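You operate a simulated robot arm through the tools that you are given. There is no shell and no other tool. Be economical: measure what you need, move in short steps, check, and stop when the job is done.

You are at the controls of a simulated two-armed robot. One attempt, no reset.

Task
Pick up the blue slip case labelled "stars" from the long oak table with one hand, pass it to the other hand and put it on the press table. Set down upright: blue slip case.

Only the result counts: the job must be done as asked and must still hold three seconds after the hand-in. Knocking over, shifting, dropping, spilling or breaking anything else fails it.

Robot
Two 7-joint arms with two-finger parallel grippers on one trunk, on a base that drives. Base frame: it is fixed to the floor where the robot stands at the start and does not move with it; the origin is under the middle of the robot, x ahead of it, y to its left, z up; the surface under the hand at the start is at about z = 0.76. Units: m, degrees, N and s.
The left shoulder is at the start at [0.07, 0.188, 1.14], the right one opposite. With the tool pointing down near the work surface each hand reaches from about 0.28 to 0.78 m from the robot's upright axis, wherever it stands, measured 20 degrees to its own side. Places, roughly: press table [-0.8, -2.5, 0.8]. Payload 3.91 kg a hand.
Tool frame (each hand has its own): the origin (TCP) lies between the finger pads and is the grasp point; the fingertips stand 0.03 m ahead of it; z points along the fingers, y is the line along which they close. Largest opening 0.11 m; finger width 0.02, thickness 0.01; the body of the gripper, 0.048 by 0.112 m, starts 0.055 m behind the TCP.
Orientation is told as [roll, pitch, yaw] about the base's x, y, z axes, in that order, counted from this pose: with the fingers straight down and closing along the base's y, the tool's x points along the base's -x, its y along +y and its z along -z.

Tools
- The arms move only by the tool jog_arm. It takes "left_increments", "right_increments" or both (then of equal length, played together; a hand with none holds still); each is a list of rows, each a list of 3 entries, a list of its own where there are three numbers: the shift along the base's x, y, z in units of 200 mm (1.0 is 200 mm), then the turn, a rotation vector about the base's x, y, z in units of 180 degrees (1.0 is 180 degrees), then the finger opening in m, from 0 to 0.11. In form: [[[x, y, z], [ax, ay, az], hand], ...]. A call has 1 to 12 rows; each row is the pose to reach, as a shift and turn from the pose commanded when the call began. A call with a number of a shift or a turn outside -1 to 1 is refused whole. Rows are played at 5 a second. More than 0.05 m and 8.6 degrees between two rows, or a gripper value outside its range, and nothing of the call is played. Where a pose cannot be reached the arm comes as near as it can. A force on the tool above 40 N (or 10 N above the force at the start of the call, whichever is more), or a blocked arm, ends the call early, and 0.2 s more pass. The fingers move at their own pace (about 0.072 m/s each) and stop on an object; they squeeze with about 42 N. The grip force told is the motor's: it shows also when the fingers shut on nothing. Time passes only in rows, and 0.2 s behind the last, so rows that repeat a pose let the fingers close. It gives the time, the measured TCP pose, the force on the tool (base axes), the opening and the grip force at its end, in the units of the frame above (readings bear some noise), with the torque about the TCP (base axes, N m) and any sound that the robot's microphone picked up.
- Cameras (640 x 400 px; columns grow to the right, rows downward): "scene" is now at [0.1223, 0.0515, 1.3662]; the picture's right is [0.58, -0.81, 0.00], its down [-0.48, -0.34, -0.81] and it looks along [0.66, 0.47, -0.59] (base axes); focal length 273 px, centre (320, 200). "left" rides on the left gripper at [0.072, -0.017, -0.103] in its tool frame; the picture's right is [0.23, 0.97, 0.00], its down [-0.76, 0.18, -0.62] and it looks along [-0.61, 0.14, 0.78] (tool axes); focal length 222 px, centre (320, 200). "right" rides on the right gripper at [0.072, 0.017, -0.103] in its tool frame; the picture's right is [-0.23, 0.97, 0.00], its down [-0.76, -0.18, -0.62] and it looks along [-0.61, -0.14, 0.78] (tool axes); focal length 222 px, centre (320, 200). There is no depth. A picture from a camera that has moved, and an enlarged one, comes with that camera's place and axes in the base frame and with its lens.
- camera(camera): a new picture of that camera. No time passes.
- raise_lower(by): slides the trunk up (or, below 0, down) by that many m; the arms and the scene camera ride with it, the base frame stays. It gives what a move gives, with no picture.
- base_move(legs): drives the robot by 1 to 6 legs, each [ahead, turn to the left] in m and degrees, along the robot's own axes; the way and the turn of a leg run together, so that a leg with both is an arc; at most 1.5 m and 180 degrees a leg. The arms and the cameras ride along, it lands a little off, and it stops where it bumps. It gives what a move gives.
- pan_tilt(pan, tilt): turns the head with the scene camera to pan (to the left, within 86 degrees either way) and tilt (down, from -29 to 69), counted from straight ahead of the robot. It gives what a move gives.
- inspect(camera, box): a new picture of the part [left, top, right, bottom] of that camera's present view, enlarged. No time passes.
- close_job(): hands the job in; it is judged then, once.

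Go step by step. Nothing tells you exact positions but the pictures and the camera data: compare them with the known pose of the tool, close in by small moves and look again before you grip or let go. The budget is 120 turns and 88 pictures, counting those below and the enlarged ones. Unless the task says otherwise, let go and move clear before handing in, and close with one line.

The tools are called after "Emit:" as name(argument=value, ...) on one line, values as JSON. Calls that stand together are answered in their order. jog_arm: Moves the arms, as the interface text tells. Its arguments: {"type":"object","properties":{"left_increments":{"type":"array"},"right_increments":{"type":"array"}},"required":[]} The other tools are called the same way: raise_lower (by) slides the trunk up or down; base_move (legs) drives the base; pan_tilt (pan, tilt) turns the head that bears the scene camera; camera (camera) takes a picture; inspect (camera, box) takes an enlarged picture of a part of a camera's view; close_job () hands the job in.

At the start:

```text
clock: 0.0
left_tcp_pos: [0.4198, 0.4554, 1.0913]
left_tool_rot: [0.0, 0.0, -0.2]
left_force: [-0.1, 0.4, 0.2]
left_ft_torque: [-0.02, -0.01, 0.02]
left_grip_width: 0.1099
left_grasp_force: 0.1
right_tcp_pos: [0.4566, 0.0077, 1.0571]
right_tool_rot: [0.0, 0.0, 0.0]
right_force: [-0.9, 0.8, 0.2]
right_ft_torque: [-0.03, -0.01, -0.03]
right_grip_width: 0.11
right_grasp_force: 0.0
trunk travel left (down, up): [-0.65, 0.29]
robot x, y, heading: [0.0015, -0.0012, -0.1]
head pan, tilt: [35.7, 36.0]
```

scene: 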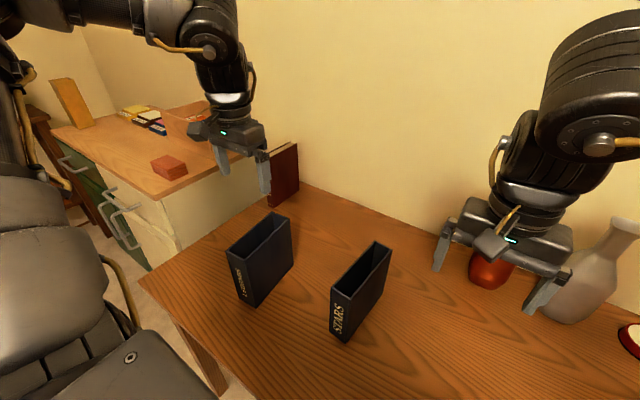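
right: 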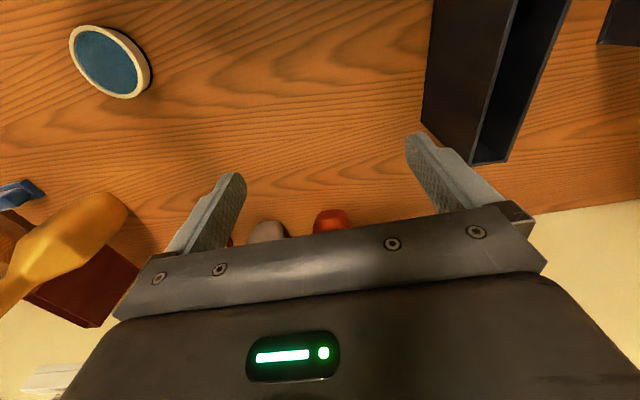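
left: 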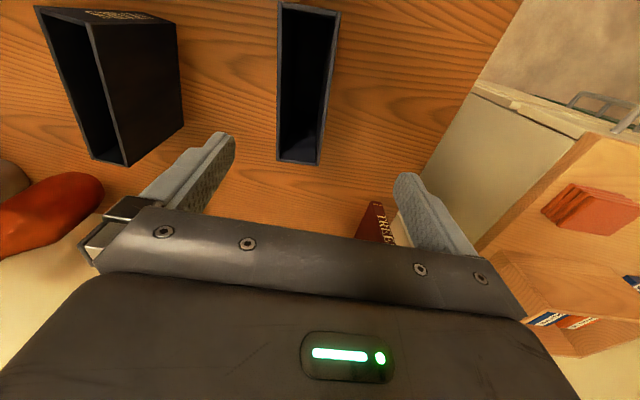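

I see two dark slip cases; the right one in the scene view is marked STARS. I enlarge it to measure its place.

Emit:
inspect(camera="scene", box=[200, 190, 440, 350])

Emit:
inspect(camera="left", box=[0, 0, 400, 250])

```text
2.50 times, centred on (320, 270) of scene
camera zoom: at [0.1223, 0.0515, 1.3662], right [0.58, -0.81, 0.0], down [-0.48, -0.34, -0.81], along [0.66, 0.47, -0.59], focal length 682 px, centre (320, 25)
```

zoom: 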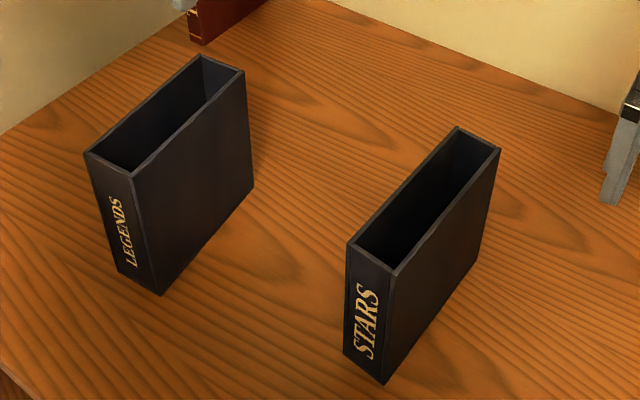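

```text
1.60 times, centred on (200, 125) of left
camera zoom: at [0.3466, 0.4397, 1.1949], right [-0.23, 0.97, 0.0], down [0.76, 0.18, 0.62], along [0.61, 0.14, -0.78], focal length 355 px, centre (512, 320)
```

zoom: 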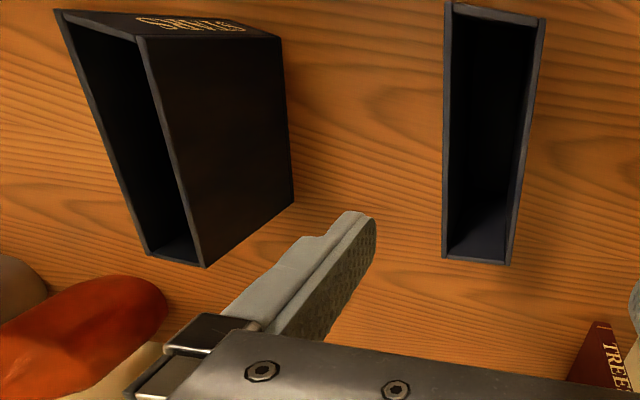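

STARS stands near x 0.40–0.56, y 0.17–0.22, with its top at about 0.92; it is 0.044 m wide and turned about -4°. I move the left hand over its near half and the right hand out of the way.

Emit:
jog_arm(left_increments=[[[0, -0.2, 0], [0, 0, 0], 0.11], [[0.05, -0.4, 0], [0, 0, -0.01], 0.11], [[0.1, -0.6, 0], [0, 0, -0.02], 0.11], [[0.1, -0.8, 0], [0, 0, -0.022], 0.11], [[0.1, -1.0, -0.1], [0, 0, -0.022], 0.11], [[0.1, -1.0, -0.1], [0, 0, -0.022], 0.11]], right_increments=[[[0, -0.2, 0.1], [0, 0, 0], 0.11], [[0, -0.4, 0.2], [0, 0, 0], 0.11], [[0, -0.6, 0.2], [0, 0, 0], 0.11], [[0, -0.8, 0.2], [0, 0, 0], 0.11], [[0, -0.9, 0.2], [0, 0, 0], 0.11], [[0, -0.9, 0.2], [0, 0, 0], 0.11]])

```text
clock: 1.4
left_tcp_pos: [0.4386, 0.2551, 1.0703]
left_tool_rot: [-0.1, -0.1, -3.9]
left_force: [-0.4, 0.6, -0.9]
left_ft_torque: [-0.03, -0.02, -0.04]
left_grip_width: 0.1099
left_grasp_force: 0.1
right_tcp_pos: [0.4512, -0.1655, 1.0948]
right_tool_rot: [0.1, -0.1, -0.2]
right_force: [0.7, -0.3, -0.6]
right_ft_torque: [-0.05, 0.01, 0.01]
right_grip_width: 0.1098
right_grasp_force: 0.0
right hand out of reach, approached as far as the arm can: row 5, 6
trunk travel left (down, up): [-0.65, 0.29]
robot x, y, heading: [-0.0013, -0.0014, -0.0]
head pan, tilt: [35.7, 36.0]
```

Both hands moved as planned. Next I centre the left hand over the case and come down to just above it to check.

Emit:
jog_arm(left_increments=[[[0, -0.2, 0], [0, 0, 0], 0.11], [[0.0, -0.28, -0.1], [0, 0, 0], 0.11], [[0.0, -0.28, -0.25], [0, 0, 0], 0.11], [[0.0, -0.28, -0.4], [0, 0, 0], 0.11], [[0.0, -0.28, -0.5], [0, 0, 0], 0.11], [[0, -0.28, -0.5], [0, 0, 0], 0.11]])

Emit:
camera(camera="left")

Emit:
camera(camera="scene")

```text
clock: 2.8
left_tcp_pos: [0.4561, 0.2166, 0.983]
left_tool_rot: [0.0, 0.0, -4.1]
left_force: [0.2, 0.9, 0.1]
left_ft_torque: [0.02, 0.04, -0.01]
left_grip_width: 0.1098
left_grasp_force: 0.2
left hand out of reach, approached as far as the arm can: row 2, 3, 4, 5, 6
right_tcp_pos: [0.4522, -0.1662, 1.0944]
right_tool_rot: [0.0, 0.1, -0.1]
right_force: [0.5, -0.1, -0.1]
right_ft_torque: [-0.01, -0.02, 0.04]
right_grip_width: 0.1099
right_grasp_force: 0.1
trunk travel left (down, up): [-0.65, 0.29]
robot x, y, heading: [-0.0017, -0.0036, 0.0]
head pan, tilt: [35.7, 36.0]
```

```text
82 pictures are left
camera left: at [0.3819, 0.2055, 1.0874], right [-0.16, 0.99, 0.0], down [0.77, 0.12, 0.62], along [0.61, 0.1, -0.78], focal length 222 px, centre (320, 200)
```

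left: 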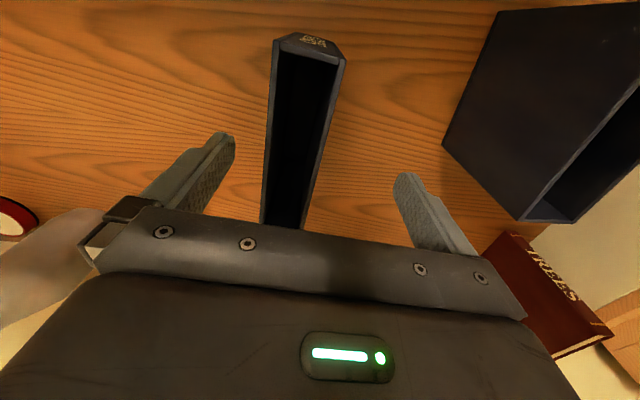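

```text
81 pictures are left
camera scene: at [0.1233, 0.0514, 1.3661], right [0.58, -0.81, 0.0], down [-0.48, -0.34, -0.81], along [0.66, 0.47, -0.59], focal length 273 px, centre (320, 200)
```

scene: 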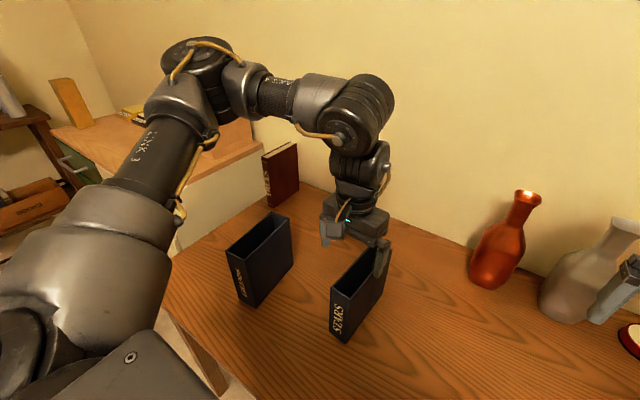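

The left hand is too close in to come lower with the shoulder at this height. I raise the trunk so that the arms can work further below the shoulders.

Emit:
raise_lower(by=0.22)

```text
clock: 5.1
left_tcp_pos: [0.4556, 0.2163, 1.2046]
left_tool_rot: [0.0, 0.0, -4.0]
left_force: [-0.3, -0.2, 0.0]
left_ft_torque: [0.0, -0.01, -0.03]
left_grip_width: 0.11
left_grasp_force: 0.2
right_tcp_pos: [0.4514, -0.167, 1.3144]
right_tool_rot: [0.0, -0.1, -0.2]
right_force: [-0.8, -0.2, 0.7]
right_ft_torque: [-0.01, 0.0, -0.03]
right_grip_width: 0.11
right_grasp_force: 0.1
trunk travel left (down, up): [-0.87, 0.07]
robot x, y, heading: [-0.0014, 0.0025, 0.0]
head pan, tilt: [35.7, 36.0]
```

Trunk raised. I lower the left hand to just above the case.

Emit:
jog_arm(left_increments=[[[0, 0, -0.2], [0, 0, 0], 0.11], [[0.0, 0, -0.4], [0, 0, 0], 0.11], [[-0.04, -0.04, -0.6], [0, 0, 0], 0.11], [[-0.09, -0.085, -0.8], [0, 0, 0], 0.11], [[-0.09, -0.085, -1.0], [0, 0, 0], 0.11], [[-0.09, -0.085, -1.0], [0, 0, 0], 0.11]])

Emit:
camera(camera="left")

Emit:
camera(camera="scene")

```text
clock: 6.5
left_tcp_pos: [0.4164, 0.2607, 1.0685]
left_tool_rot: [-0.2, 0.0, -4.2]
left_force: [0.1, -0.2, -0.9]
left_ft_torque: [-0.01, -0.01, -0.03]
left_grip_width: 0.1097
left_grasp_force: 0.0
left hand out of reach, approached as far as the arm can: row 1, 2, 3, 4, 5, 6
right_tcp_pos: [0.4505, -0.1668, 1.3143]
right_tool_rot: [0.0, -0.1, -0.2]
right_force: [0.0, 1.4, 0.1]
right_ft_torque: [-0.01, 0.04, 0.0]
right_grip_width: 0.11
right_grasp_force: 0.1
trunk travel left (down, up): [-0.87, 0.07]
robot x, y, heading: [-0.0016, 0.0001, 0.2]
head pan, tilt: [35.7, 36.0]
```

```text
80 pictures are left
camera left: at [0.3423, 0.2498, 1.1734], right [-0.16, 0.99, 0.0], down [0.77, 0.12, 0.62], along [0.62, 0.09, -0.78], focal length 222 px, centre (320, 200)
```

left: 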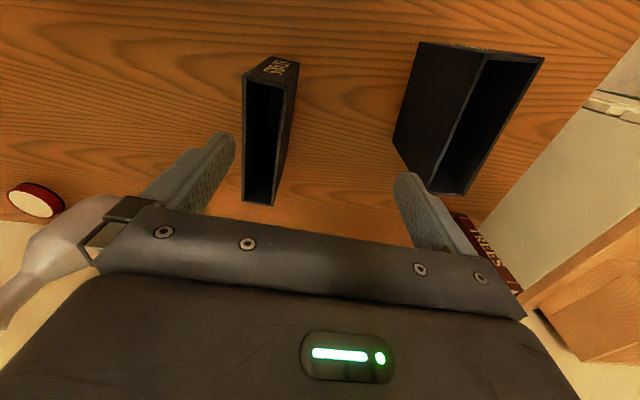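

```text
79 pictures are left
camera scene: at [0.1222, 0.0511, 1.5862], right [0.58, -0.81, 0.0], down [-0.48, -0.34, -0.81], along [0.66, 0.47, -0.59], focal length 273 px, centre (320, 200)
```

scene: 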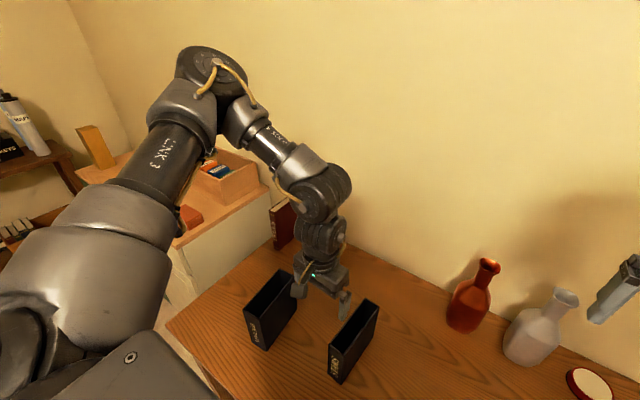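

The arm folds too tightly this close to its shoulder. I back the base off 0.14 m, which leaves the raised fingers clear of everything.

Emit:
base_move(legs=[[-0.14, 0]])

```text
clock: 7.8
left_tcp_pos: [0.2791, 0.2615, 1.0683]
left_tool_rot: [-0.2, 0.2, -4.1]
left_force: [0.7, 0.4, -0.3]
left_ft_torque: [0.02, 0.01, 0.01]
left_grip_width: 0.1099
left_grasp_force: 0.0
right_tcp_pos: [0.3145, -0.1653, 1.313]
right_tool_rot: [-0.1, 0.0, -0.2]
right_force: [0.1, 0.3, 0.5]
right_ft_torque: [-0.03, 0.01, 0.01]
right_grip_width: 0.1099
right_grasp_force: 0.0
trunk travel left (down, up): [-0.87, 0.07]
robot x, y, heading: [-0.1394, 0.0002, -0.1]
head pan, tilt: [35.7, 36.0]
```

Now I move the left hand forward to hover over the near half of the case.

Emit:
jog_arm(left_increments=[[[0.2, 0, 0], [0, 0, 0], 0.11], [[0.4, -0.1, 0], [0, 0, 0], 0.11], [[0.6, -0.2, -0.1], [0, 0, 0], 0.11], [[0.8, -0.3, -0.2], [0, 0, 0], 0.11], [[0.805, -0.31, -0.35], [0, 0, 0], 0.11], [[0.805, -0.31, -0.45], [0, 0, 0], 0.11], [[0.805, -0.31, -0.45], [0, 0, 0], 0.11]])

Emit:
camera(camera="left")

Emit:
camera(camera="scene")

```text
clock: 9.4
left_tcp_pos: [0.3658, 0.2925, 1.0771]
left_tool_rot: [-0.3, -0.2, -4.1]
left_force: [0.3, -0.5, 0.3]
left_ft_torque: [-0.01, 0.0, 0.03]
left_grip_width: 0.1101
left_grasp_force: 0.1
left hand out of reach, approached as far as the arm can: row 1, 2, 3, 4, 5, 6, 7
right_tcp_pos: [0.3115, -0.1655, 1.3147]
right_tool_rot: [0.0, -0.1, -0.2]
right_force: [0.0, -0.7, 0.0]
right_ft_torque: [-0.02, 0.04, -0.01]
right_grip_width: 0.11
right_grasp_force: 0.1
trunk travel left (down, up): [-0.87, 0.07]
robot x, y, heading: [-0.1397, -0.0025, 0.1]
head pan, tilt: [35.7, 36.0]
```

```text
78 pictures are left
camera left: at [0.2919, 0.2823, 1.1807], right [-0.16, 0.99, 0.0], down [0.77, 0.13, 0.62], along [0.62, 0.09, -0.78], focal length 222 px, centre (320, 200)
```

left: 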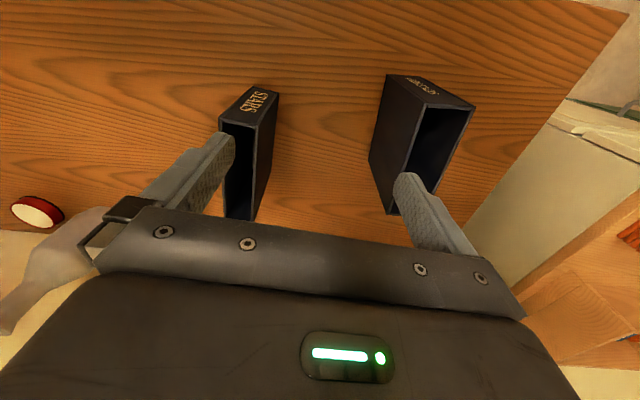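

```text
77 pictures are left
camera scene: at [-0.0167, 0.0514, 1.5862], right [0.58, -0.81, 0.0], down [-0.48, -0.34, -0.81], along [0.66, 0.47, -0.59], focal length 273 px, centre (320, 200)
```

scene: 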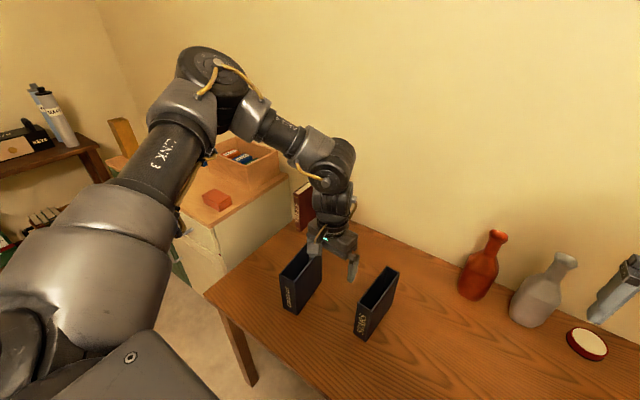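

The arm is sitting on some joint limit. I take it back out to the left and up to free it, then look for a better way in.

Emit:
jog_arm(left_increments=[[[-0.05, 0.2, 0.1], [0, 0, 0.005], 0.11], [[-0.1, 0.4, 0.2], [0, 0, 0.01], 0.11], [[-0.2, 0.6, 0.3], [0, 0, 0.015], 0.11], [[-0.3, 0.75, 0.4], [0, 0, 0.022], 0.11], [[-0.3, 0.75, 0.5], [0, 0, 0.022], 0.11], [[-0.3, 0.75, 0.5], [0, 0, 0.022], 0.11]])

```text
clock: 10.8
left_tcp_pos: [0.3046, 0.4462, 1.1759]
left_tool_rot: [-0.2, 0.1, -0.1]
left_force: [1.2, -0.1, -0.5]
left_ft_torque: [0.01, 0.03, 0.0]
left_grip_width: 0.1102
left_grasp_force: 0.1
right_tcp_pos: [0.313, -0.1666, 1.3149]
right_tool_rot: [0.0, 0.0, -0.2]
right_force: [0.7, -0.8, -0.3]
right_ft_torque: [0.02, 0.01, 0.0]
right_grip_width: 0.1098
right_grasp_force: 0.1
trunk travel left (down, up): [-0.87, 0.07]
robot x, y, heading: [-0.1401, -0.0025, -0.0]
head pan, tilt: [35.7, 36.0]
```

Free again. I go forward first, then inward, in small steps.

Emit:
jog_arm(left_increments=[[[0.2, -0.1, 0], [0, 0, 0], 0.11], [[0.4, -0.2, 0], [0, 0, 0], 0.11], [[0.6, -0.35, 0], [0, 0, 0], 0.11], [[0.68, -0.55, 0], [0, 0, 0], 0.11], [[0.68, -0.75, 0], [0, 0, -0.01], 0.11], [[0.68, -0.95, 0], [0, 0, -0.02], 0.11], [[0.68, -0.95, 0], [0, 0, -0.02], 0.11]])

```text
clock: 12.4
left_tcp_pos: [0.4152, 0.284, 1.1791]
left_tool_rot: [-0.3, 0.0, -3.7]
left_force: [-0.5, 0.1, 0.0]
left_ft_torque: [-0.03, 0.03, 0.02]
left_grip_width: 0.1101
left_grasp_force: 0.1
left hand out of reach, approached as far as the arm can: row 5, 6, 7
right_tcp_pos: [0.3133, -0.1646, 1.3146]
right_tool_rot: [0.0, 0.0, -0.2]
right_force: [0.3, 0.3, -0.2]
right_ft_torque: [-0.03, 0.0, 0.01]
right_grip_width: 0.1101
right_grasp_force: 0.1
trunk travel left (down, up): [-0.87, 0.07]
robot x, y, heading: [-0.1352, 0.0007, -0.1]
head pan, tilt: [35.7, 36.0]
```

Still limited going inward. I test whether turning the wrist frees the motion.

Emit:
jog_arm(left_increments=[[[0, 0.02, 0], [0, 0, -0.045], 0.11], [[0, 0, 0], [0, 0, -0.09], 0.11], [[0, -0.1, 0], [0, 0, -0.13], 0.11], [[0, -0.2, 0], [0, 0, -0.17], 0.11], [[0, -0.3, 0], [0, 0, -0.17], 0.11], [[0, -0.4, 0], [0, 0, -0.17], 0.11], [[0, -0.4, 0], [0, 0, -0.17], 0.11]])

```text
clock: 14.1
left_tcp_pos: [0.383, 0.2547, 1.188]
left_tool_rot: [-0.1, -0.2, -34.4]
left_force: [-0.6, -0.1, 0.2]
left_ft_torque: [0.0, 0.03, 0.0]
left_grip_width: 0.11
left_grasp_force: 0.1
left hand out of reach, approached as far as the arm can: row 3, 4, 5, 6, 7
right_tcp_pos: [0.3127, -0.1653, 1.3149]
right_tool_rot: [0.0, -0.2, -0.2]
right_force: [-0.1, 0.0, 0.2]
right_ft_torque: [0.0, -0.02, -0.03]
right_grip_width: 0.1099
right_grasp_force: 0.1
trunk travel left (down, up): [-0.87, 0.07]
robot x, y, heading: [-0.1404, 0.0013, -0.0]
head pan, tilt: [35.7, 36.0]
```

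Turning the wrist does not help, so it looks like an elbow posture limit. I test whether the inward motion is free with the arm stretched further out.

Emit:
jog_arm(left_increments=[[[0, 0.2, 0], [0, 0, 0.04], 0.11], [[0.2, 0.3, 0], [0, 0, 0.08], 0.11], [[0.4, 0.3, 0], [0, 0, 0.12], 0.11], [[0.6, 0.3, -0.1], [0, 0, 0.16], 0.11], [[0.8, 0.3, -0.2], [0, 0, 0.17], 0.11], [[0.95, 0.2, -0.3], [0, 0, 0.17], 0.11], [[0.95, 0.0, -0.3], [0, 0, 0.17], 0.11], [[0.95, -0.2, -0.3], [0, 0, 0.17], 0.11], [[0.95, -0.25, -0.3], [0, 0, 0.17], 0.11]])

Emit:
camera(camera="scene")

```text
clock: 16.1
left_tcp_pos: [0.441, 0.3202, 1.164]
left_tool_rot: [-0.4, 0.1, -3.7]
left_force: [0.6, -0.3, 0.1]
left_ft_torque: [0.02, 0.04, -0.02]
left_grip_width: 0.1098
left_grasp_force: 0.0
left hand out of reach, approached as far as the arm can: row 3, 4, 5, 6, 7, 8, 9
right_tcp_pos: [0.3138, -0.1645, 1.3151]
right_tool_rot: [0.0, 0.0, -0.2]
right_force: [0.9, 0.2, 0.4]
right_ft_torque: [-0.01, -0.01, -0.02]
right_grip_width: 0.1104
right_grasp_force: 0.0
trunk travel left (down, up): [-0.87, 0.07]
robot x, y, heading: [-0.1397, 0.0001, 0.2]
head pan, tilt: [35.7, 36.0]
```

```text
76 pictures are left
camera scene: at [-0.0157, 0.0516, 1.5861], right [0.58, -0.81, 0.0], down [-0.48, -0.34, -0.81], along [0.66, 0.47, -0.59], focal length 273 px, centre (320, 200)
```

scene: 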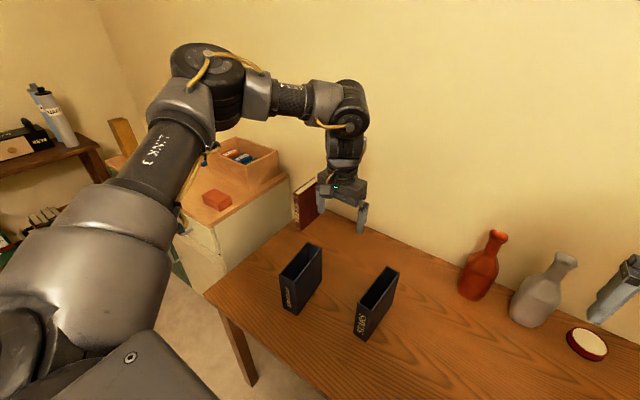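

The elbow stays high on the left with the forearm nearly level. I test a straight downward move to see which direction is blocked.

Emit:
jog_arm(left_increments=[[[0, 0, -0.2], [0, 0, 0], 0.11], [[0, 0, -0.4], [0, 0, 0], 0.11], [[0, 0, -0.6], [0, 0, 0], 0.11], [[0, 0, -0.7], [0, 0, 0], 0.11], [[0, 0, -0.7], [0, 0, 0], 0.11]])

Emit:
pan_tilt(pan=-20, tilt=20)

Emit:
camera(camera="scene")

```text
clock: 17.2
left_tcp_pos: [0.4064, 0.3466, 1.0621]
left_tool_rot: [-0.2, 0.0, -3.8]
left_force: [0.5, 0.1, -0.2]
left_ft_torque: [0.0, 0.03, 0.01]
left_grip_width: 0.1101
left_grasp_force: 0.2
left hand out of reach, approached as far as the arm can: row 1, 2, 3, 4, 5
right_tcp_pos: [0.3133, -0.1647, 1.3146]
right_tool_rot: [0.0, -0.2, -0.3]
right_force: [-0.4, 0.1, -1.3]
right_ft_torque: [-0.01, -0.01, -0.04]
right_grip_width: 0.1097
right_grasp_force: 0.0
trunk travel left (down, up): [-0.87, 0.07]
robot x, y, heading: [-0.1377, 0.0033, 0.1]
head pan, tilt: [35.7, 36.0]
```

```text
clock: 18.5
left_tcp_pos: [0.4057, 0.3461, 1.0629]
left_tool_rot: [-0.2, -0.1, -3.6]
left_force: [-0.3, 0.5, 0.1]
left_ft_torque: [0.03, 0.01, 0.01]
left_grip_width: 0.1101
left_grasp_force: 0.1
right_tcp_pos: [0.312, -0.1661, 1.3127]
right_tool_rot: [0.0, -0.1, -0.3]
right_force: [0.8, 0.5, 0.5]
right_ft_torque: [0.0, -0.01, 0.05]
right_grip_width: 0.1099
right_grasp_force: 0.0
trunk travel left (down, up): [-0.87, 0.07]
robot x, y, heading: [-0.1401, -0.0031, 0.2]
head pan, tilt: [-20.0, 20.0]
```

```text
75 pictures are left
camera scene: at [-0.0001, -0.0313, 1.6116], right [-0.34, -0.94, 0.0], down [-0.32, 0.12, -0.94], along [0.88, -0.32, -0.34], focal length 273 px, centre (320, 200)
```

scene: 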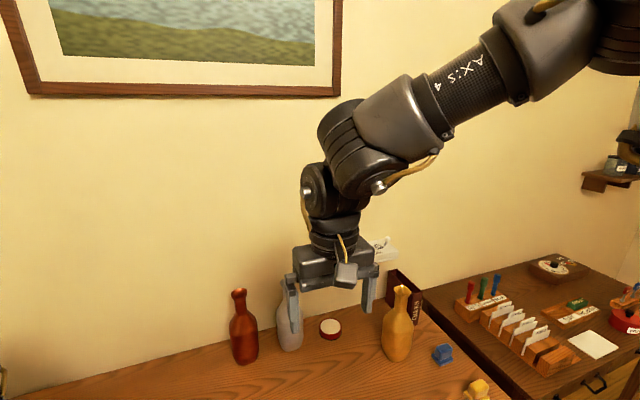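

Both arms have elbows out, and the left only works well further out to its own side. I bring the left hand back to its comfortable place and turn the base right by 25°, so the case lies there relative to the robot.

Emit:
jog_arm(left_increments=[[[-0.1, 0.15, 0.15], [0, 0, 0], 0.11], [[-0.25, 0.3, 0.3], [0, 0, 0], 0.11], [[-0.4, 0.4, 0.45], [0, 0, 0], 0.11], [[-0.5, 0.5, 0.5], [0, 0, 0], 0.11], [[-0.5, 0.5, 0.5], [0, 0, 0], 0.11]])

Emit:
base_move(legs=[[0, -25]])

Emit:
pan_tilt(pan=40, tilt=36)

Emit:
camera(camera="scene")

```text
refused: row 2 steps farther than a row can; nothing moved
```

```text
clock: 20.2
left_tcp_pos: [0.5017, 0.0876, 1.0628]
left_tool_rot: [-0.3, 0.0, -28.6]
left_force: [-0.5, -0.3, -1.0]
left_ft_torque: [0.01, 0.02, 0.01]
left_grip_width: 0.1099
left_grasp_force: 0.0
right_tcp_pos: [0.2007, -0.3382, 1.3147]
right_tool_rot: [0.0, -0.1, -25.0]
right_force: [0.3, -0.2, 0.3]
right_ft_torque: [0.02, -0.01, 0.01]
right_grip_width: 0.11
right_grasp_force: 0.0
trunk travel left (down, up): [-0.87, 0.07]
robot x, y, heading: [-0.1379, 0.0023, -24.7]
head pan, tilt: [-20.0, 20.0]
```

```text
clock: 21.5
left_tcp_pos: [0.5013, 0.0854, 1.0634]
left_tool_rot: [-0.2, 0.0, -28.6]
left_force: [-0.3, -0.1, 0.9]
left_ft_torque: [0.03, -0.04, 0.0]
left_grip_width: 0.1102
left_grasp_force: 0.0
right_tcp_pos: [0.2009, -0.3405, 1.3147]
right_tool_rot: [0.0, -0.1, -25.0]
right_force: [0.1, -1.0, 0.3]
right_ft_torque: [-0.01, 0.01, -0.03]
right_grip_width: 0.1101
right_grasp_force: 0.1
trunk travel left (down, up): [-0.87, 0.07]
robot x, y, heading: [-0.1406, -0.0001, -24.9]
head pan, tilt: [40.0, 36.0]
```

```text
74 pictures are left
camera scene: at [-0.0078, 0.0022, 1.5863], right [0.26, -0.97, 0.0], down [-0.57, -0.15, -0.81], along [0.78, 0.21, -0.59], focal length 273 px, centre (320, 200)
```

scene: 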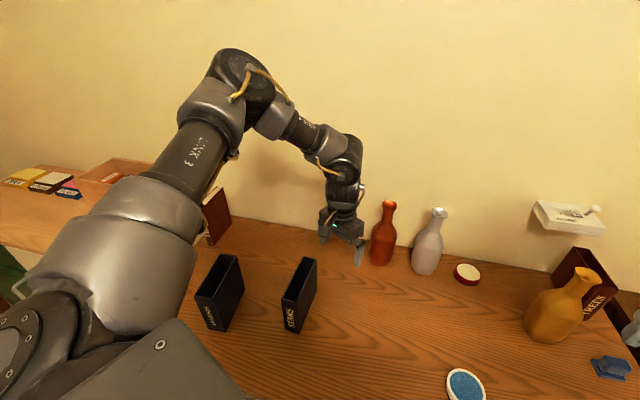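

Now the left hand goes to above the near half of STARS, turning back to -4°.

Emit:
jog_arm(left_increments=[[[-0.1, 0.15, 0.1], [0, 0, 0.03], 0.11], [[-0.2, 0.3, 0.1], [0, 0, 0.06], 0.11], [[-0.25, 0.45, 0.1], [0, 0, 0.1], 0.11], [[-0.3, 0.57, 0.1], [0, 0, 0.137], 0.11], [[-0.3, 0.57, 0.0], [0, 0, 0.137], 0.11], [[-0.3, 0.57, -0.15], [0, 0, 0.137], 0.11], [[-0.3, 0.57, -0.3], [0, 0, 0.137], 0.11], [[-0.3, 0.57, -0.3], [0, 0, 0.137], 0.11]])

Emit:
camera(camera="left")

Emit:
camera(camera="scene")

```text
clock: 23.3
left_tcp_pos: [0.4409, 0.2009, 1.003]
left_tool_rot: [-0.2, -0.1, -3.9]
left_force: [1.0, -0.3, 0.1]
left_ft_torque: [0.0, -0.01, -0.01]
left_grip_width: 0.1099
left_grasp_force: 0.1
right_tcp_pos: [0.1999, -0.3404, 1.3152]
right_tool_rot: [0.1, -0.1, -25.0]
right_force: [0.6, -0.4, -0.7]
right_ft_torque: [-0.02, -0.04, 0.02]
right_grip_width: 0.11
right_grasp_force: 0.0
trunk travel left (down, up): [-0.87, 0.07]
robot x, y, heading: [-0.1397, -0.0005, -24.8]
head pan, tilt: [40.0, 36.0]
```

```text
73 pictures are left
camera left: at [0.367, 0.1892, 1.1066], right [-0.16, 0.99, 0.0], down [0.77, 0.13, 0.62], along [0.62, 0.1, -0.78], focal length 222 px, centre (320, 200)
```

left: 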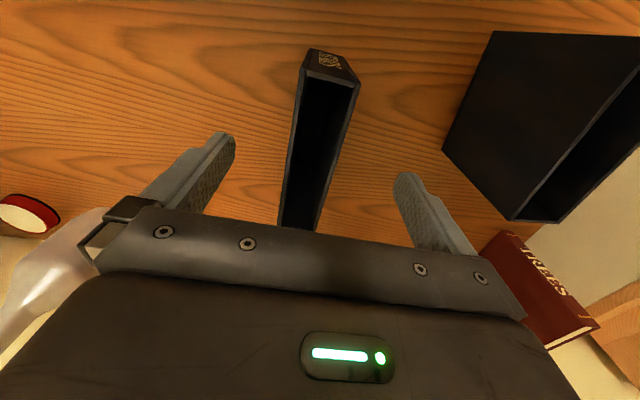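

```text
72 pictures are left
camera scene: at [-0.0086, 0.0024, 1.5864], right [0.26, -0.96, 0.0], down [-0.57, -0.15, -0.81], along [0.78, 0.21, -0.59], focal length 273 px, centre (320, 200)
```

scene: 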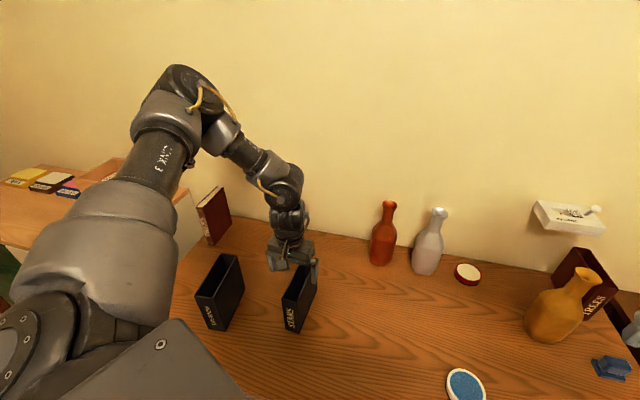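

The left hand is centred on STARS (mid-line y≈0.20, yaw about -3°). I descend to grip height and close.

Emit:
jog_arm(left_increments=[[[0, 0, -0.15], [0, 0, 0], 0.11], [[0, 0, -0.3], [0, 0, 0], 0.11], [[0, 0, -0.45], [0, 0, 0], 0.11], [[0, 0, -0.565], [0, 0, 0], 0.11], [[0, 0, -0.565], [0, 0, 0], 0.11]])

Emit:
camera(camera="left")

Emit:
camera(camera="scene")

```text
clock: 24.5
left_tcp_pos: [0.4328, 0.213, 0.9664]
left_tool_rot: [-0.1, -0.1, -3.9]
left_force: [1.1, 0.3, -0.1]
left_ft_torque: [0.03, 0.01, 0.04]
left_grip_width: 0.1103
left_grasp_force: 0.1
left hand out of reach, approached as far as the arm can: row 2, 3, 4, 5
right_tcp_pos: [0.1996, -0.3393, 1.3147]
right_tool_rot: [0.0, 0.0, -25.1]
right_force: [0.1, 0.5, 0.2]
right_ft_torque: [0.02, 0.02, -0.01]
right_grip_width: 0.1099
right_grasp_force: 0.1
trunk travel left (down, up): [-0.87, 0.07]
robot x, y, heading: [-0.1361, -0.0021, -24.6]
head pan, tilt: [40.0, 36.0]
```

```text
71 pictures are left
camera left: at [0.359, 0.2015, 1.0698], right [-0.16, 0.99, 0.0], down [0.77, 0.13, 0.62], along [0.62, 0.1, -0.78], focal length 222 px, centre (320, 200)
```

left: 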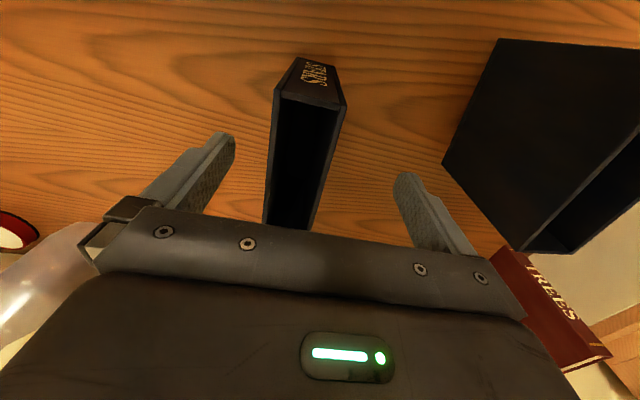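

```text
70 pictures are left
camera scene: at [-0.008, 0.0009, 1.5863], right [0.26, -0.96, 0.0], down [-0.57, -0.15, -0.81], along [0.78, 0.21, -0.59], focal length 273 px, centre (320, 200)
```

scene: 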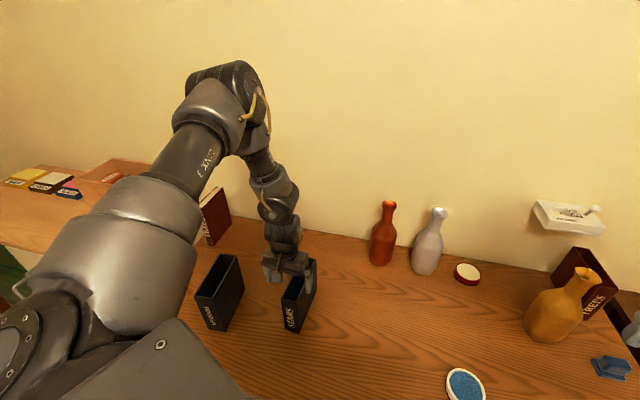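

The trunk is now too high for that depth. I lift the hand to about z 1.11 over the case, then lower it straight down with the trunk.

Emit:
jog_arm(left_increments=[[[0.02, -0.03, 0.2], [0, 0, 0], 0.11], [[0.04, -0.058, 0.4], [0, 0, 0], 0.11], [[0.04, -0.058, 0.6], [0, 0, 0], 0.11], [[0.04, -0.058, 0.718], [0, 0, 0], 0.11], [[0.04, -0.058, 0.718], [0, 0, 0], 0.11]])

Emit:
raise_lower(by=-0.13)

Emit:
camera(camera="left")

```text
clock: 25.7
left_tcp_pos: [0.4407, 0.2011, 1.1086]
left_tool_rot: [-0.1, 0.1, -3.9]
left_force: [0.3, 0.2, 0.1]
left_ft_torque: [-0.01, 0.02, -0.01]
left_grip_width: 0.11
left_grasp_force: 0.1
right_tcp_pos: [0.2016, -0.3398, 1.314]
right_tool_rot: [0.0, -0.1, -24.9]
right_force: [-1.6, -0.5, 0.3]
right_ft_torque: [0.0, -0.04, -0.02]
right_grip_width: 0.1099
right_grasp_force: 0.0
trunk travel left (down, up): [-0.87, 0.07]
robot x, y, heading: [-0.1394, 0.002, -24.6]
head pan, tilt: [40.0, 36.0]
```

```text
clock: 27.2
left_tcp_pos: [0.4392, 0.2015, 0.9798]
left_tool_rot: [-0.2, 0.0, -3.9]
left_force: [0.1, 0.5, 0.1]
left_ft_torque: [0.01, 0.01, 0.01]
left_grip_width: 0.11
left_grasp_force: 0.1
right_tcp_pos: [0.2006, -0.3406, 1.1847]
right_tool_rot: [0.1, -0.1, -25.0]
right_force: [-0.5, -1.6, -0.4]
right_ft_torque: [0.0, -0.02, 0.02]
right_grip_width: 0.1101
right_grasp_force: 0.0
trunk travel left (down, up): [-0.74, 0.2]
robot x, y, heading: [-0.1413, 0.0014, -25.0]
head pan, tilt: [40.0, 36.0]
```

```text
69 pictures are left
camera left: at [0.3659, 0.1905, 1.0835], right [-0.16, 0.99, 0.0], down [0.77, 0.13, 0.62], along [0.62, 0.1, -0.78], focal length 222 px, centre (320, 200)
```

left: 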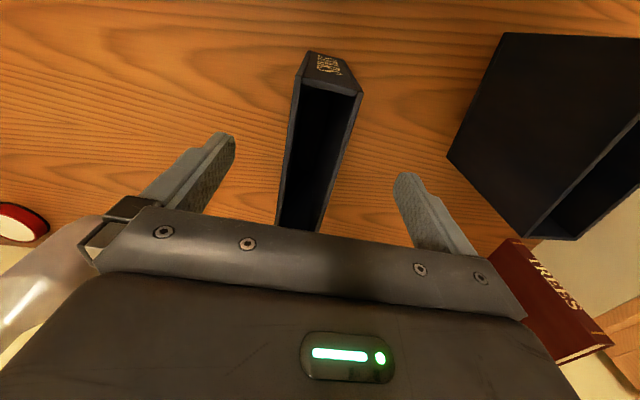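

Straight above it, with the fingers astride. I lower the remaining 0.09 m and close.

Emit:
raise_lower(by=-0.09)

Emit:
camera(camera="left")

Emit:
camera(camera="scene")

```text
clock: 28.5
left_tcp_pos: [0.4387, 0.2019, 0.8899]
left_tool_rot: [-0.2, -0.1, -3.9]
left_force: [0.3, -0.1, 0.4]
left_ft_torque: [-0.01, -0.04, -0.01]
left_grip_width: 0.1102
left_grasp_force: 0.1
right_tcp_pos: [0.201, -0.3394, 1.0946]
right_tool_rot: [0.0, 0.0, -25.0]
right_force: [-0.2, -0.2, 0.7]
right_ft_torque: [0.01, 0.0, -0.03]
right_grip_width: 0.1102
right_grasp_force: 0.1
trunk travel left (down, up): [-0.65, 0.29]
robot x, y, heading: [-0.1346, -0.0023, -24.9]
head pan, tilt: [40.0, 36.0]
```

```text
68 pictures are left
camera left: at [0.3659, 0.1905, 0.9935], right [-0.16, 0.99, 0.0], down [0.77, 0.13, 0.62], along [0.62, 0.1, -0.78], focal length 222 px, centre (320, 200)
```

left: 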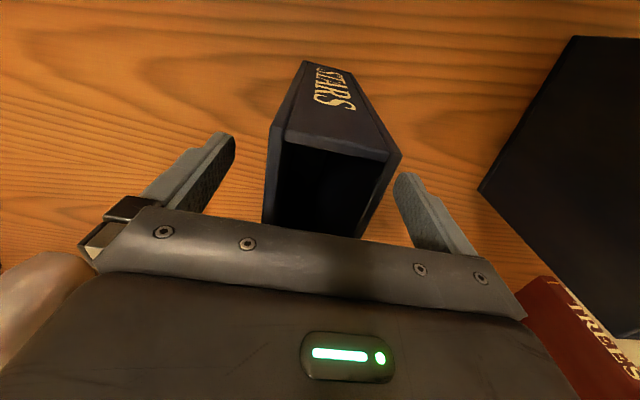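

```text
67 pictures are left
camera scene: at [-0.0082, 0.0023, 1.3664], right [0.26, -0.96, 0.0], down [-0.57, -0.15, -0.81], along [0.78, 0.21, -0.59], focal length 273 px, centre (320, 200)
```

scene: 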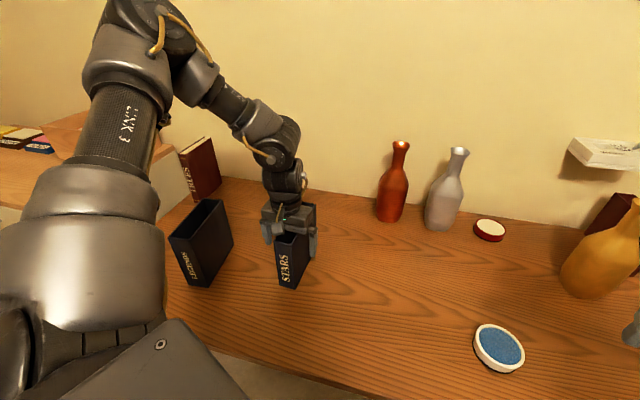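

The case sits centred between the fingers. I close and wait for the grip.

Emit:
jog_arm(left_increments=[[[0, 0, 0], [0, 0, 0], 0.08], [[0, 0, 0], [0, 0, 0], 0.05], [[0, 0, 0], [0, 0, 0], 0.03], [[0, 0, 0], [0, 0, 0], 0.02], [[0, 0, 0], [0, 0, 0], 0.0], [[0, 0, 0], [0, 0, 0], 0.0], [[0, 0, 0], [0, 0, 0], 0.0]])

```text
clock: 30.1
left_tcp_pos: [0.4401, 0.2014, 0.8898]
left_tool_rot: [-0.2, 0.1, -3.8]
left_force: [-0.2, -0.8, 0.9]
left_ft_torque: [0.01, -0.05, -0.05]
left_grip_width: 0.047
left_grasp_force: 41.7
right_tcp_pos: [0.2011, -0.3396, 1.0946]
right_tool_rot: [0.0, 0.0, -24.9]
right_force: [-0.5, 0.4, -0.6]
right_ft_torque: [0.01, 0.02, 0.01]
right_grip_width: 0.1098
right_grasp_force: 0.0
trunk travel left (down, up): [-0.65, 0.29]
robot x, y, heading: [-0.139, 0.0032, -24.7]
head pan, tilt: [40.0, 36.0]
```

Gripped at 0.047 m with 42 N. I lift with the trunk.

Emit:
raise_lower(by=0.22)

Emit:
camera(camera="scene")

```text
clock: 32.4
left_tcp_pos: [0.4403, 0.2019, 1.1074]
left_tool_rot: [-0.2, 0.0, -3.9]
left_force: [-0.3, -0.1, -2.5]
left_ft_torque: [0.03, 0.08, -0.04]
left_grip_width: 0.0466
left_grasp_force: 41.7
right_tcp_pos: [0.2015, -0.3389, 1.3141]
right_tool_rot: [0.0, 0.1, -24.9]
right_force: [0.8, -0.8, 0.9]
right_ft_torque: [-0.02, 0.04, 0.05]
right_grip_width: 0.1097
right_grasp_force: 0.1
trunk travel left (down, up): [-0.87, 0.07]
robot x, y, heading: [-0.1376, -0.0023, -24.7]
head pan, tilt: [40.0, 36.0]
```

```text
66 pictures are left
camera scene: at [-0.0075, 0.0024, 1.5862], right [0.26, -0.96, 0.0], down [-0.57, -0.15, -0.81], along [0.78, 0.21, -0.59], focal length 273 px, centre (320, 200)
```

scene: 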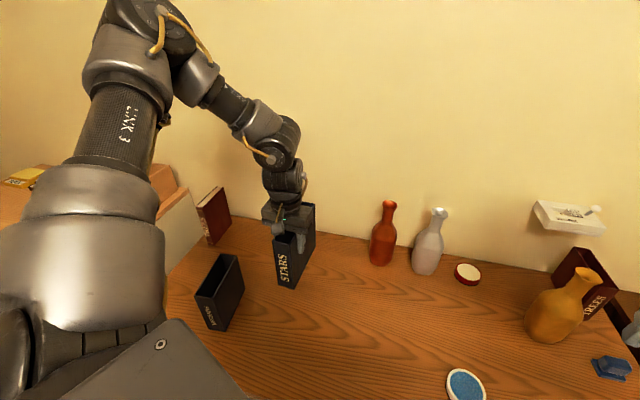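

Lifted cleanly. I look toward the right and rear, where the press table is, before driving.

Emit:
pan_tilt(pan=-80, tilt=25)

Emit:
camera(camera="scene")

```text
clock: 34.4
left_tcp_pos: [0.4403, 0.2015, 1.109]
left_tool_rot: [-0.2, 0.0, -3.9]
left_force: [0.9, -0.1, -2.8]
left_ft_torque: [0.04, 0.06, 0.01]
left_grip_width: 0.0467
left_grasp_force: 42.1
right_tcp_pos: [0.2021, -0.3397, 1.3149]
right_tool_rot: [-0.1, 0.0, -25.0]
right_force: [-0.4, -0.2, -0.7]
right_ft_torque: [0.01, -0.01, 0.0]
right_grip_width: 0.1099
right_grasp_force: 0.1
trunk travel left (down, up): [-0.87, 0.07]
robot x, y, heading: [-0.1393, 0.0012, -24.9]
head pan, tilt: [-80.0, 25.0]
```

```text
65 pictures are left
camera scene: at [-0.1154, -0.1097, 1.6036], right [-0.97, 0.25, 0.0], down [0.11, 0.41, -0.91], along [-0.23, -0.88, -0.42], focal length 273 px, centre (320, 200)
```

scene: 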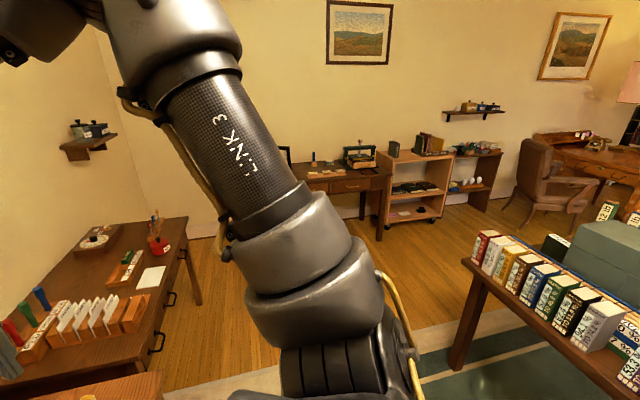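

The press table stands by the far wall, and the way there runs between a book table (x<-1.1) and a card cabinet (x>0.25). I back off 0.3 m and turn to face that way, doing the hand-over over free floor.

Emit:
base_move(legs=[[-0.3, 0], [0, -65]])

Emit:
pan_tilt(pan=10, tilt=35)

Emit:
camera(camera="scene")

```text
clock: 39.3
left_tcp_pos: [0.0149, -0.3122, 1.1097]
left_tool_rot: [-0.3, 0.1, -68.9]
left_force: [0.4, 1.0, -3.0]
left_ft_torque: [0.12, 0.05, 0.02]
left_grip_width: 0.0465
left_grasp_force: 42.2
right_tcp_pos: [-0.5758, -0.3248, 1.3138]
right_tool_rot: [0.0, 0.0, -89.9]
right_force: [-0.3, -0.3, 0.3]
right_ft_torque: [0.02, -0.04, -0.02]
right_grip_width: 0.1098
right_grasp_force: 0.0
trunk travel left (down, up): [-0.87, 0.07]
robot x, y, heading: [-0.4133, 0.1269, -89.9]
head pan, tilt: [-80.0, 25.0]
```

```text
clock: 41.0
left_tcp_pos: [0.0147, -0.3127, 1.1091]
left_tool_rot: [-0.2, 0.0, -68.8]
left_force: [-0.5, -0.5, -2.5]
left_ft_torque: [0.08, 0.04, 0.01]
left_grip_width: 0.0467
left_grasp_force: 42.2
right_tcp_pos: [-0.5769, -0.3253, 1.3143]
right_tool_rot: [0.0, 0.0, -89.9]
right_force: [0.8, 0.4, 0.0]
right_ft_torque: [-0.01, -0.03, 0.03]
right_grip_width: 0.1103
right_grasp_force: 0.1
trunk travel left (down, up): [-0.87, 0.07]
robot x, y, heading: [-0.412, 0.1235, -89.5]
head pan, tilt: [10.0, 35.0]
```

```text
64 pictures are left
camera scene: at [-0.3962, -0.0101, 1.5878], right [-0.98, -0.18, 0.0], down [-0.1, 0.56, -0.82], along [0.15, -0.81, -0.57], focal length 273 px, centre (320, 200)
```

scene: 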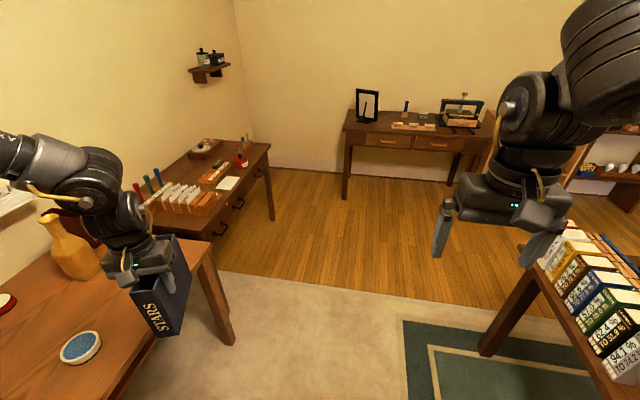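

Robot now faces the press table with the case at its left front. I turn the left hand about 89° clockwise so that the free end of the case points to the right hand.

Emit:
jog_arm(left_increments=[[[0, 0, 0], [0, 0, -0.045], 0], [[0, 0, 0], [0, 0, -0.09], 0], [[0, 0, 0], [0, 0, -0.135], 0], [[0, 0, 0], [0, 0, -0.18], 0], [[0, 0, 0], [0, 0, -0.225], 0], [[0, 0, 0], [0, 0, -0.27], 0], [[0, 0, 0], [0, 0, -0.315], 0], [[0, 0, 0], [0, 0, -0.36], 0], [[0, 0, 0], [0, 0, -0.405], 0], [[0, 0, 0], [0, 0, -0.45], 0], [[0, 0, 0], [0, 0, -0.495], 0], [[0, 0, 0], [0, 0, -0.495], 0]])

Emit:
camera(camera="scene")

```text
clock: 43.6
left_tcp_pos: [0.0149, -0.311, 1.1078]
left_tool_rot: [-0.3, 0.0, -158.0]
left_force: [0.3, -0.1, -2.7]
left_ft_torque: [0.04, -0.07, 0.02]
left_grip_width: 0.0468
left_grasp_force: 42.0
right_tcp_pos: [-0.5764, -0.3252, 1.3145]
right_tool_rot: [0.0, 0.0, -90.0]
right_force: [-0.1, 0.1, 0.4]
right_ft_torque: [0.01, -0.03, -0.02]
right_grip_width: 0.1103
right_grasp_force: 0.1
trunk travel left (down, up): [-0.87, 0.07]
robot x, y, heading: [-0.4152, 0.126, -89.7]
head pan, tilt: [10.0, 35.0]
```

```text
63 pictures are left
camera scene: at [-0.3961, -0.01, 1.5878], right [-0.98, -0.18, 0.0], down [-0.1, 0.56, -0.82], along [0.15, -0.81, -0.57], focal length 273 px, centre (320, 200)
```

scene: 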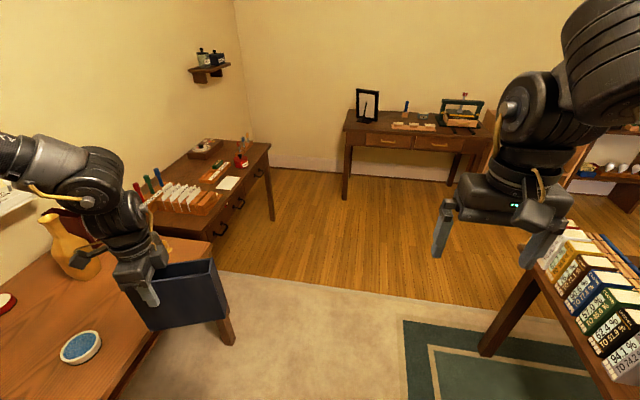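

The case is along the left–right line with its free end toward the right hand. I turn the right hand so that its fingers will close across the case (yaw -68° in the robot frame).

Emit:
jog_arm(right_increments=[[[0.1, 0, -0.05], [0, 0, -0.042], 0.11], [[0.2, 0, -0.1], [0, 0, -0.084], 0.11], [[0.3, 0, -0.15], [0, 0, -0.126], 0.11], [[0.4, 0, -0.2], [0, 0, -0.168], 0.11], [[0.5, 0, -0.25], [0, 0, -0.21], 0.11], [[0.5, 0, -0.3], [0, 0, -0.252], 0.11], [[0.5, 0, -0.35], [0, 0, -0.294], 0.11], [[0.5, 0, -0.4], [0, 0, -0.336], 0.11], [[0.5, 0, -0.4], [0, 0, -0.378], 0.11], [[0.5, 0, -0.4], [0, 0, -0.378], 0.11]])

Emit:
camera(camera="scene")

```text
clock: 45.8
left_tcp_pos: [0.0139, -0.311, 1.1094]
left_tool_rot: [-0.2, 0.0, -157.9]
left_force: [-0.8, 0.5, -1.5]
left_ft_torque: [0.03, -0.1, 0.0]
left_grip_width: 0.0468
left_grasp_force: 41.9
right_tcp_pos: [-0.4763, -0.3254, 1.2343]
right_tool_rot: [0.0, -0.2, -157.9]
right_force: [-0.3, -0.5, 0.0]
right_ft_torque: [0.0, 0.01, -0.02]
right_grip_width: 0.1098
right_grasp_force: 0.0
trunk travel left (down, up): [-0.87, 0.07]
robot x, y, heading: [-0.4155, 0.1252, -89.8]
head pan, tilt: [10.0, 35.0]
```

```text
62 pictures are left
camera scene: at [-0.3965, -0.0097, 1.5878], right [-0.98, -0.18, 0.0], down [-0.1, 0.56, -0.82], along [0.15, -0.81, -0.57], focal length 273 px, centre (320, 200)
```

scene: 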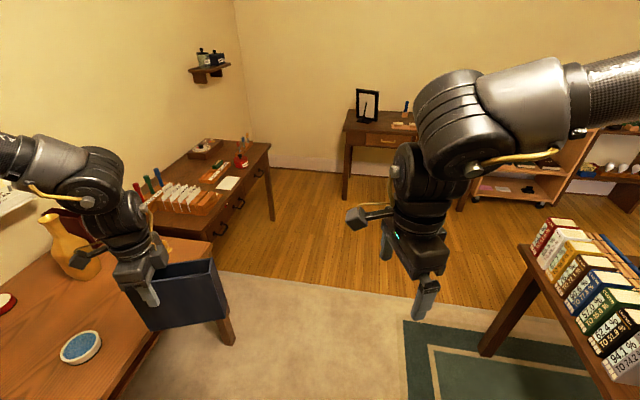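

Good. Now I tilt the right hand 45° so its fingers point down toward the case end.

Emit:
jog_arm(right_increments=[[[0, 0, 0], [0.0157, -0.0387, 0], 0.11], [[0, 0, 0], [0.0313, -0.0773, 0], 0.11], [[0, 0, 0], [0.047, -0.116, 0], 0.11], [[0, 0, 0], [0.0627, -0.1547, 0], 0.11], [[0, 0, 0], [0.0783, -0.1933, 0], 0.11], [[0, 0, 0], [0.094, -0.232, 0], 0.11], [[0, 0, 0], [0.094, -0.232, 0], 0.11]])

Emit:
camera(camera="scene")

Emit:
camera(camera="right")

```text
clock: 47.4
left_tcp_pos: [0.0152, -0.3117, 1.1092]
left_tool_rot: [-0.3, 0.0, -158.0]
left_force: [-0.3, -0.1, -1.9]
left_ft_torque: [0.02, -0.08, -0.01]
left_grip_width: 0.0469
left_grasp_force: 42.3
right_tcp_pos: [-0.4751, -0.3242, 1.2345]
right_tool_rot: [0.1, 45.0, -158.0]
right_force: [-0.2, -0.6, 0.2]
right_ft_torque: [-0.01, -0.02, 0.03]
right_grip_width: 0.1097
right_grasp_force: 0.1
trunk travel left (down, up): [-0.87, 0.07]
robot x, y, heading: [-0.4113, 0.1276, -89.8]
head pan, tilt: [10.0, 35.0]
```

```text
61 pictures are left
camera scene: at [-0.3955, -0.0099, 1.5878], right [-0.98, -0.18, 0.0], down [-0.1, 0.56, -0.82], along [0.15, -0.81, -0.57], focal length 273 px, centre (320, 200)
```

scene: 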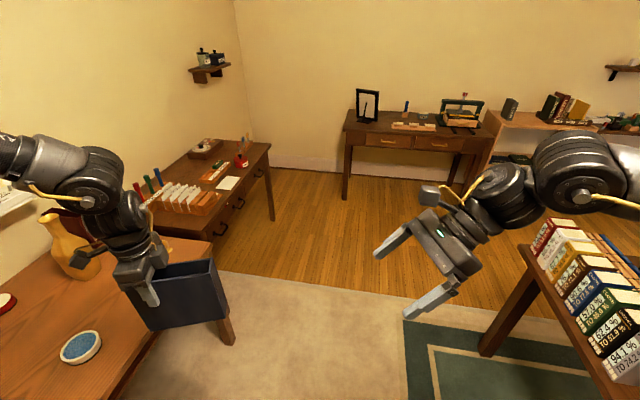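

```text
60 pictures are left
camera right: at [-0.4894, -0.3497, 1.3595], right [0.22, -0.96, -0.16], down [-0.97, -0.2, -0.1], along [0.06, 0.18, -0.98], focal length 222 px, centre (320, 200)
```

right: 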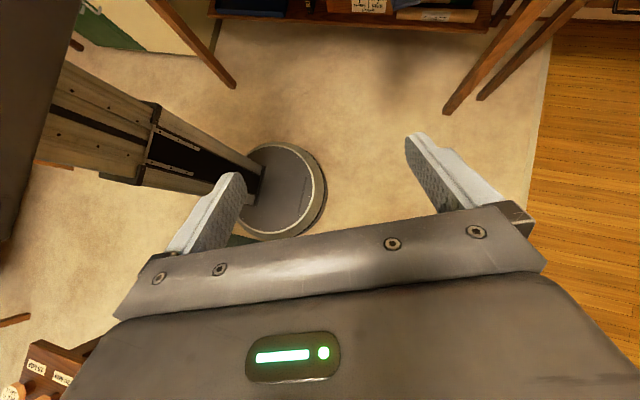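

Both orientations work. I bring the left hand inward and up a little, to meet the right.

Emit:
jog_arm(left_increments=[[[-0.15, 0, 0.1], [0, 0, 0], 0], [[-0.3, 0, 0.2], [0, 0, 0], 0], [[-0.45, 0, 0.3], [0, 0, 0], 0], [[-0.6, 0, 0.3], [0, 0, 0], 0], [[-0.65, 0, 0.3], [0, 0, 0], 0], [[-0.65, 0, 0.3], [0, 0, 0], 0]])

```text
clock: 48.8
left_tcp_pos: [-0.1144, -0.3114, 1.1688]
left_tool_rot: [-0.2, -0.2, -157.9]
left_force: [0.3, 0.6, -1.8]
left_ft_torque: [0.04, -0.08, -0.01]
left_grip_width: 0.0466
left_grasp_force: 42.8
right_tcp_pos: [-0.4758, -0.325, 1.2348]
right_tool_rot: [0.0, 45.0, -157.8]
right_force: [-0.3, 0.9, -0.5]
right_ft_torque: [-0.02, -0.02, 0.0]
right_grip_width: 0.1102
right_grasp_force: 0.0
trunk travel left (down, up): [-0.87, 0.07]
robot x, y, heading: [-0.4103, 0.1275, -89.7]
head pan, tilt: [10.0, 35.0]
```

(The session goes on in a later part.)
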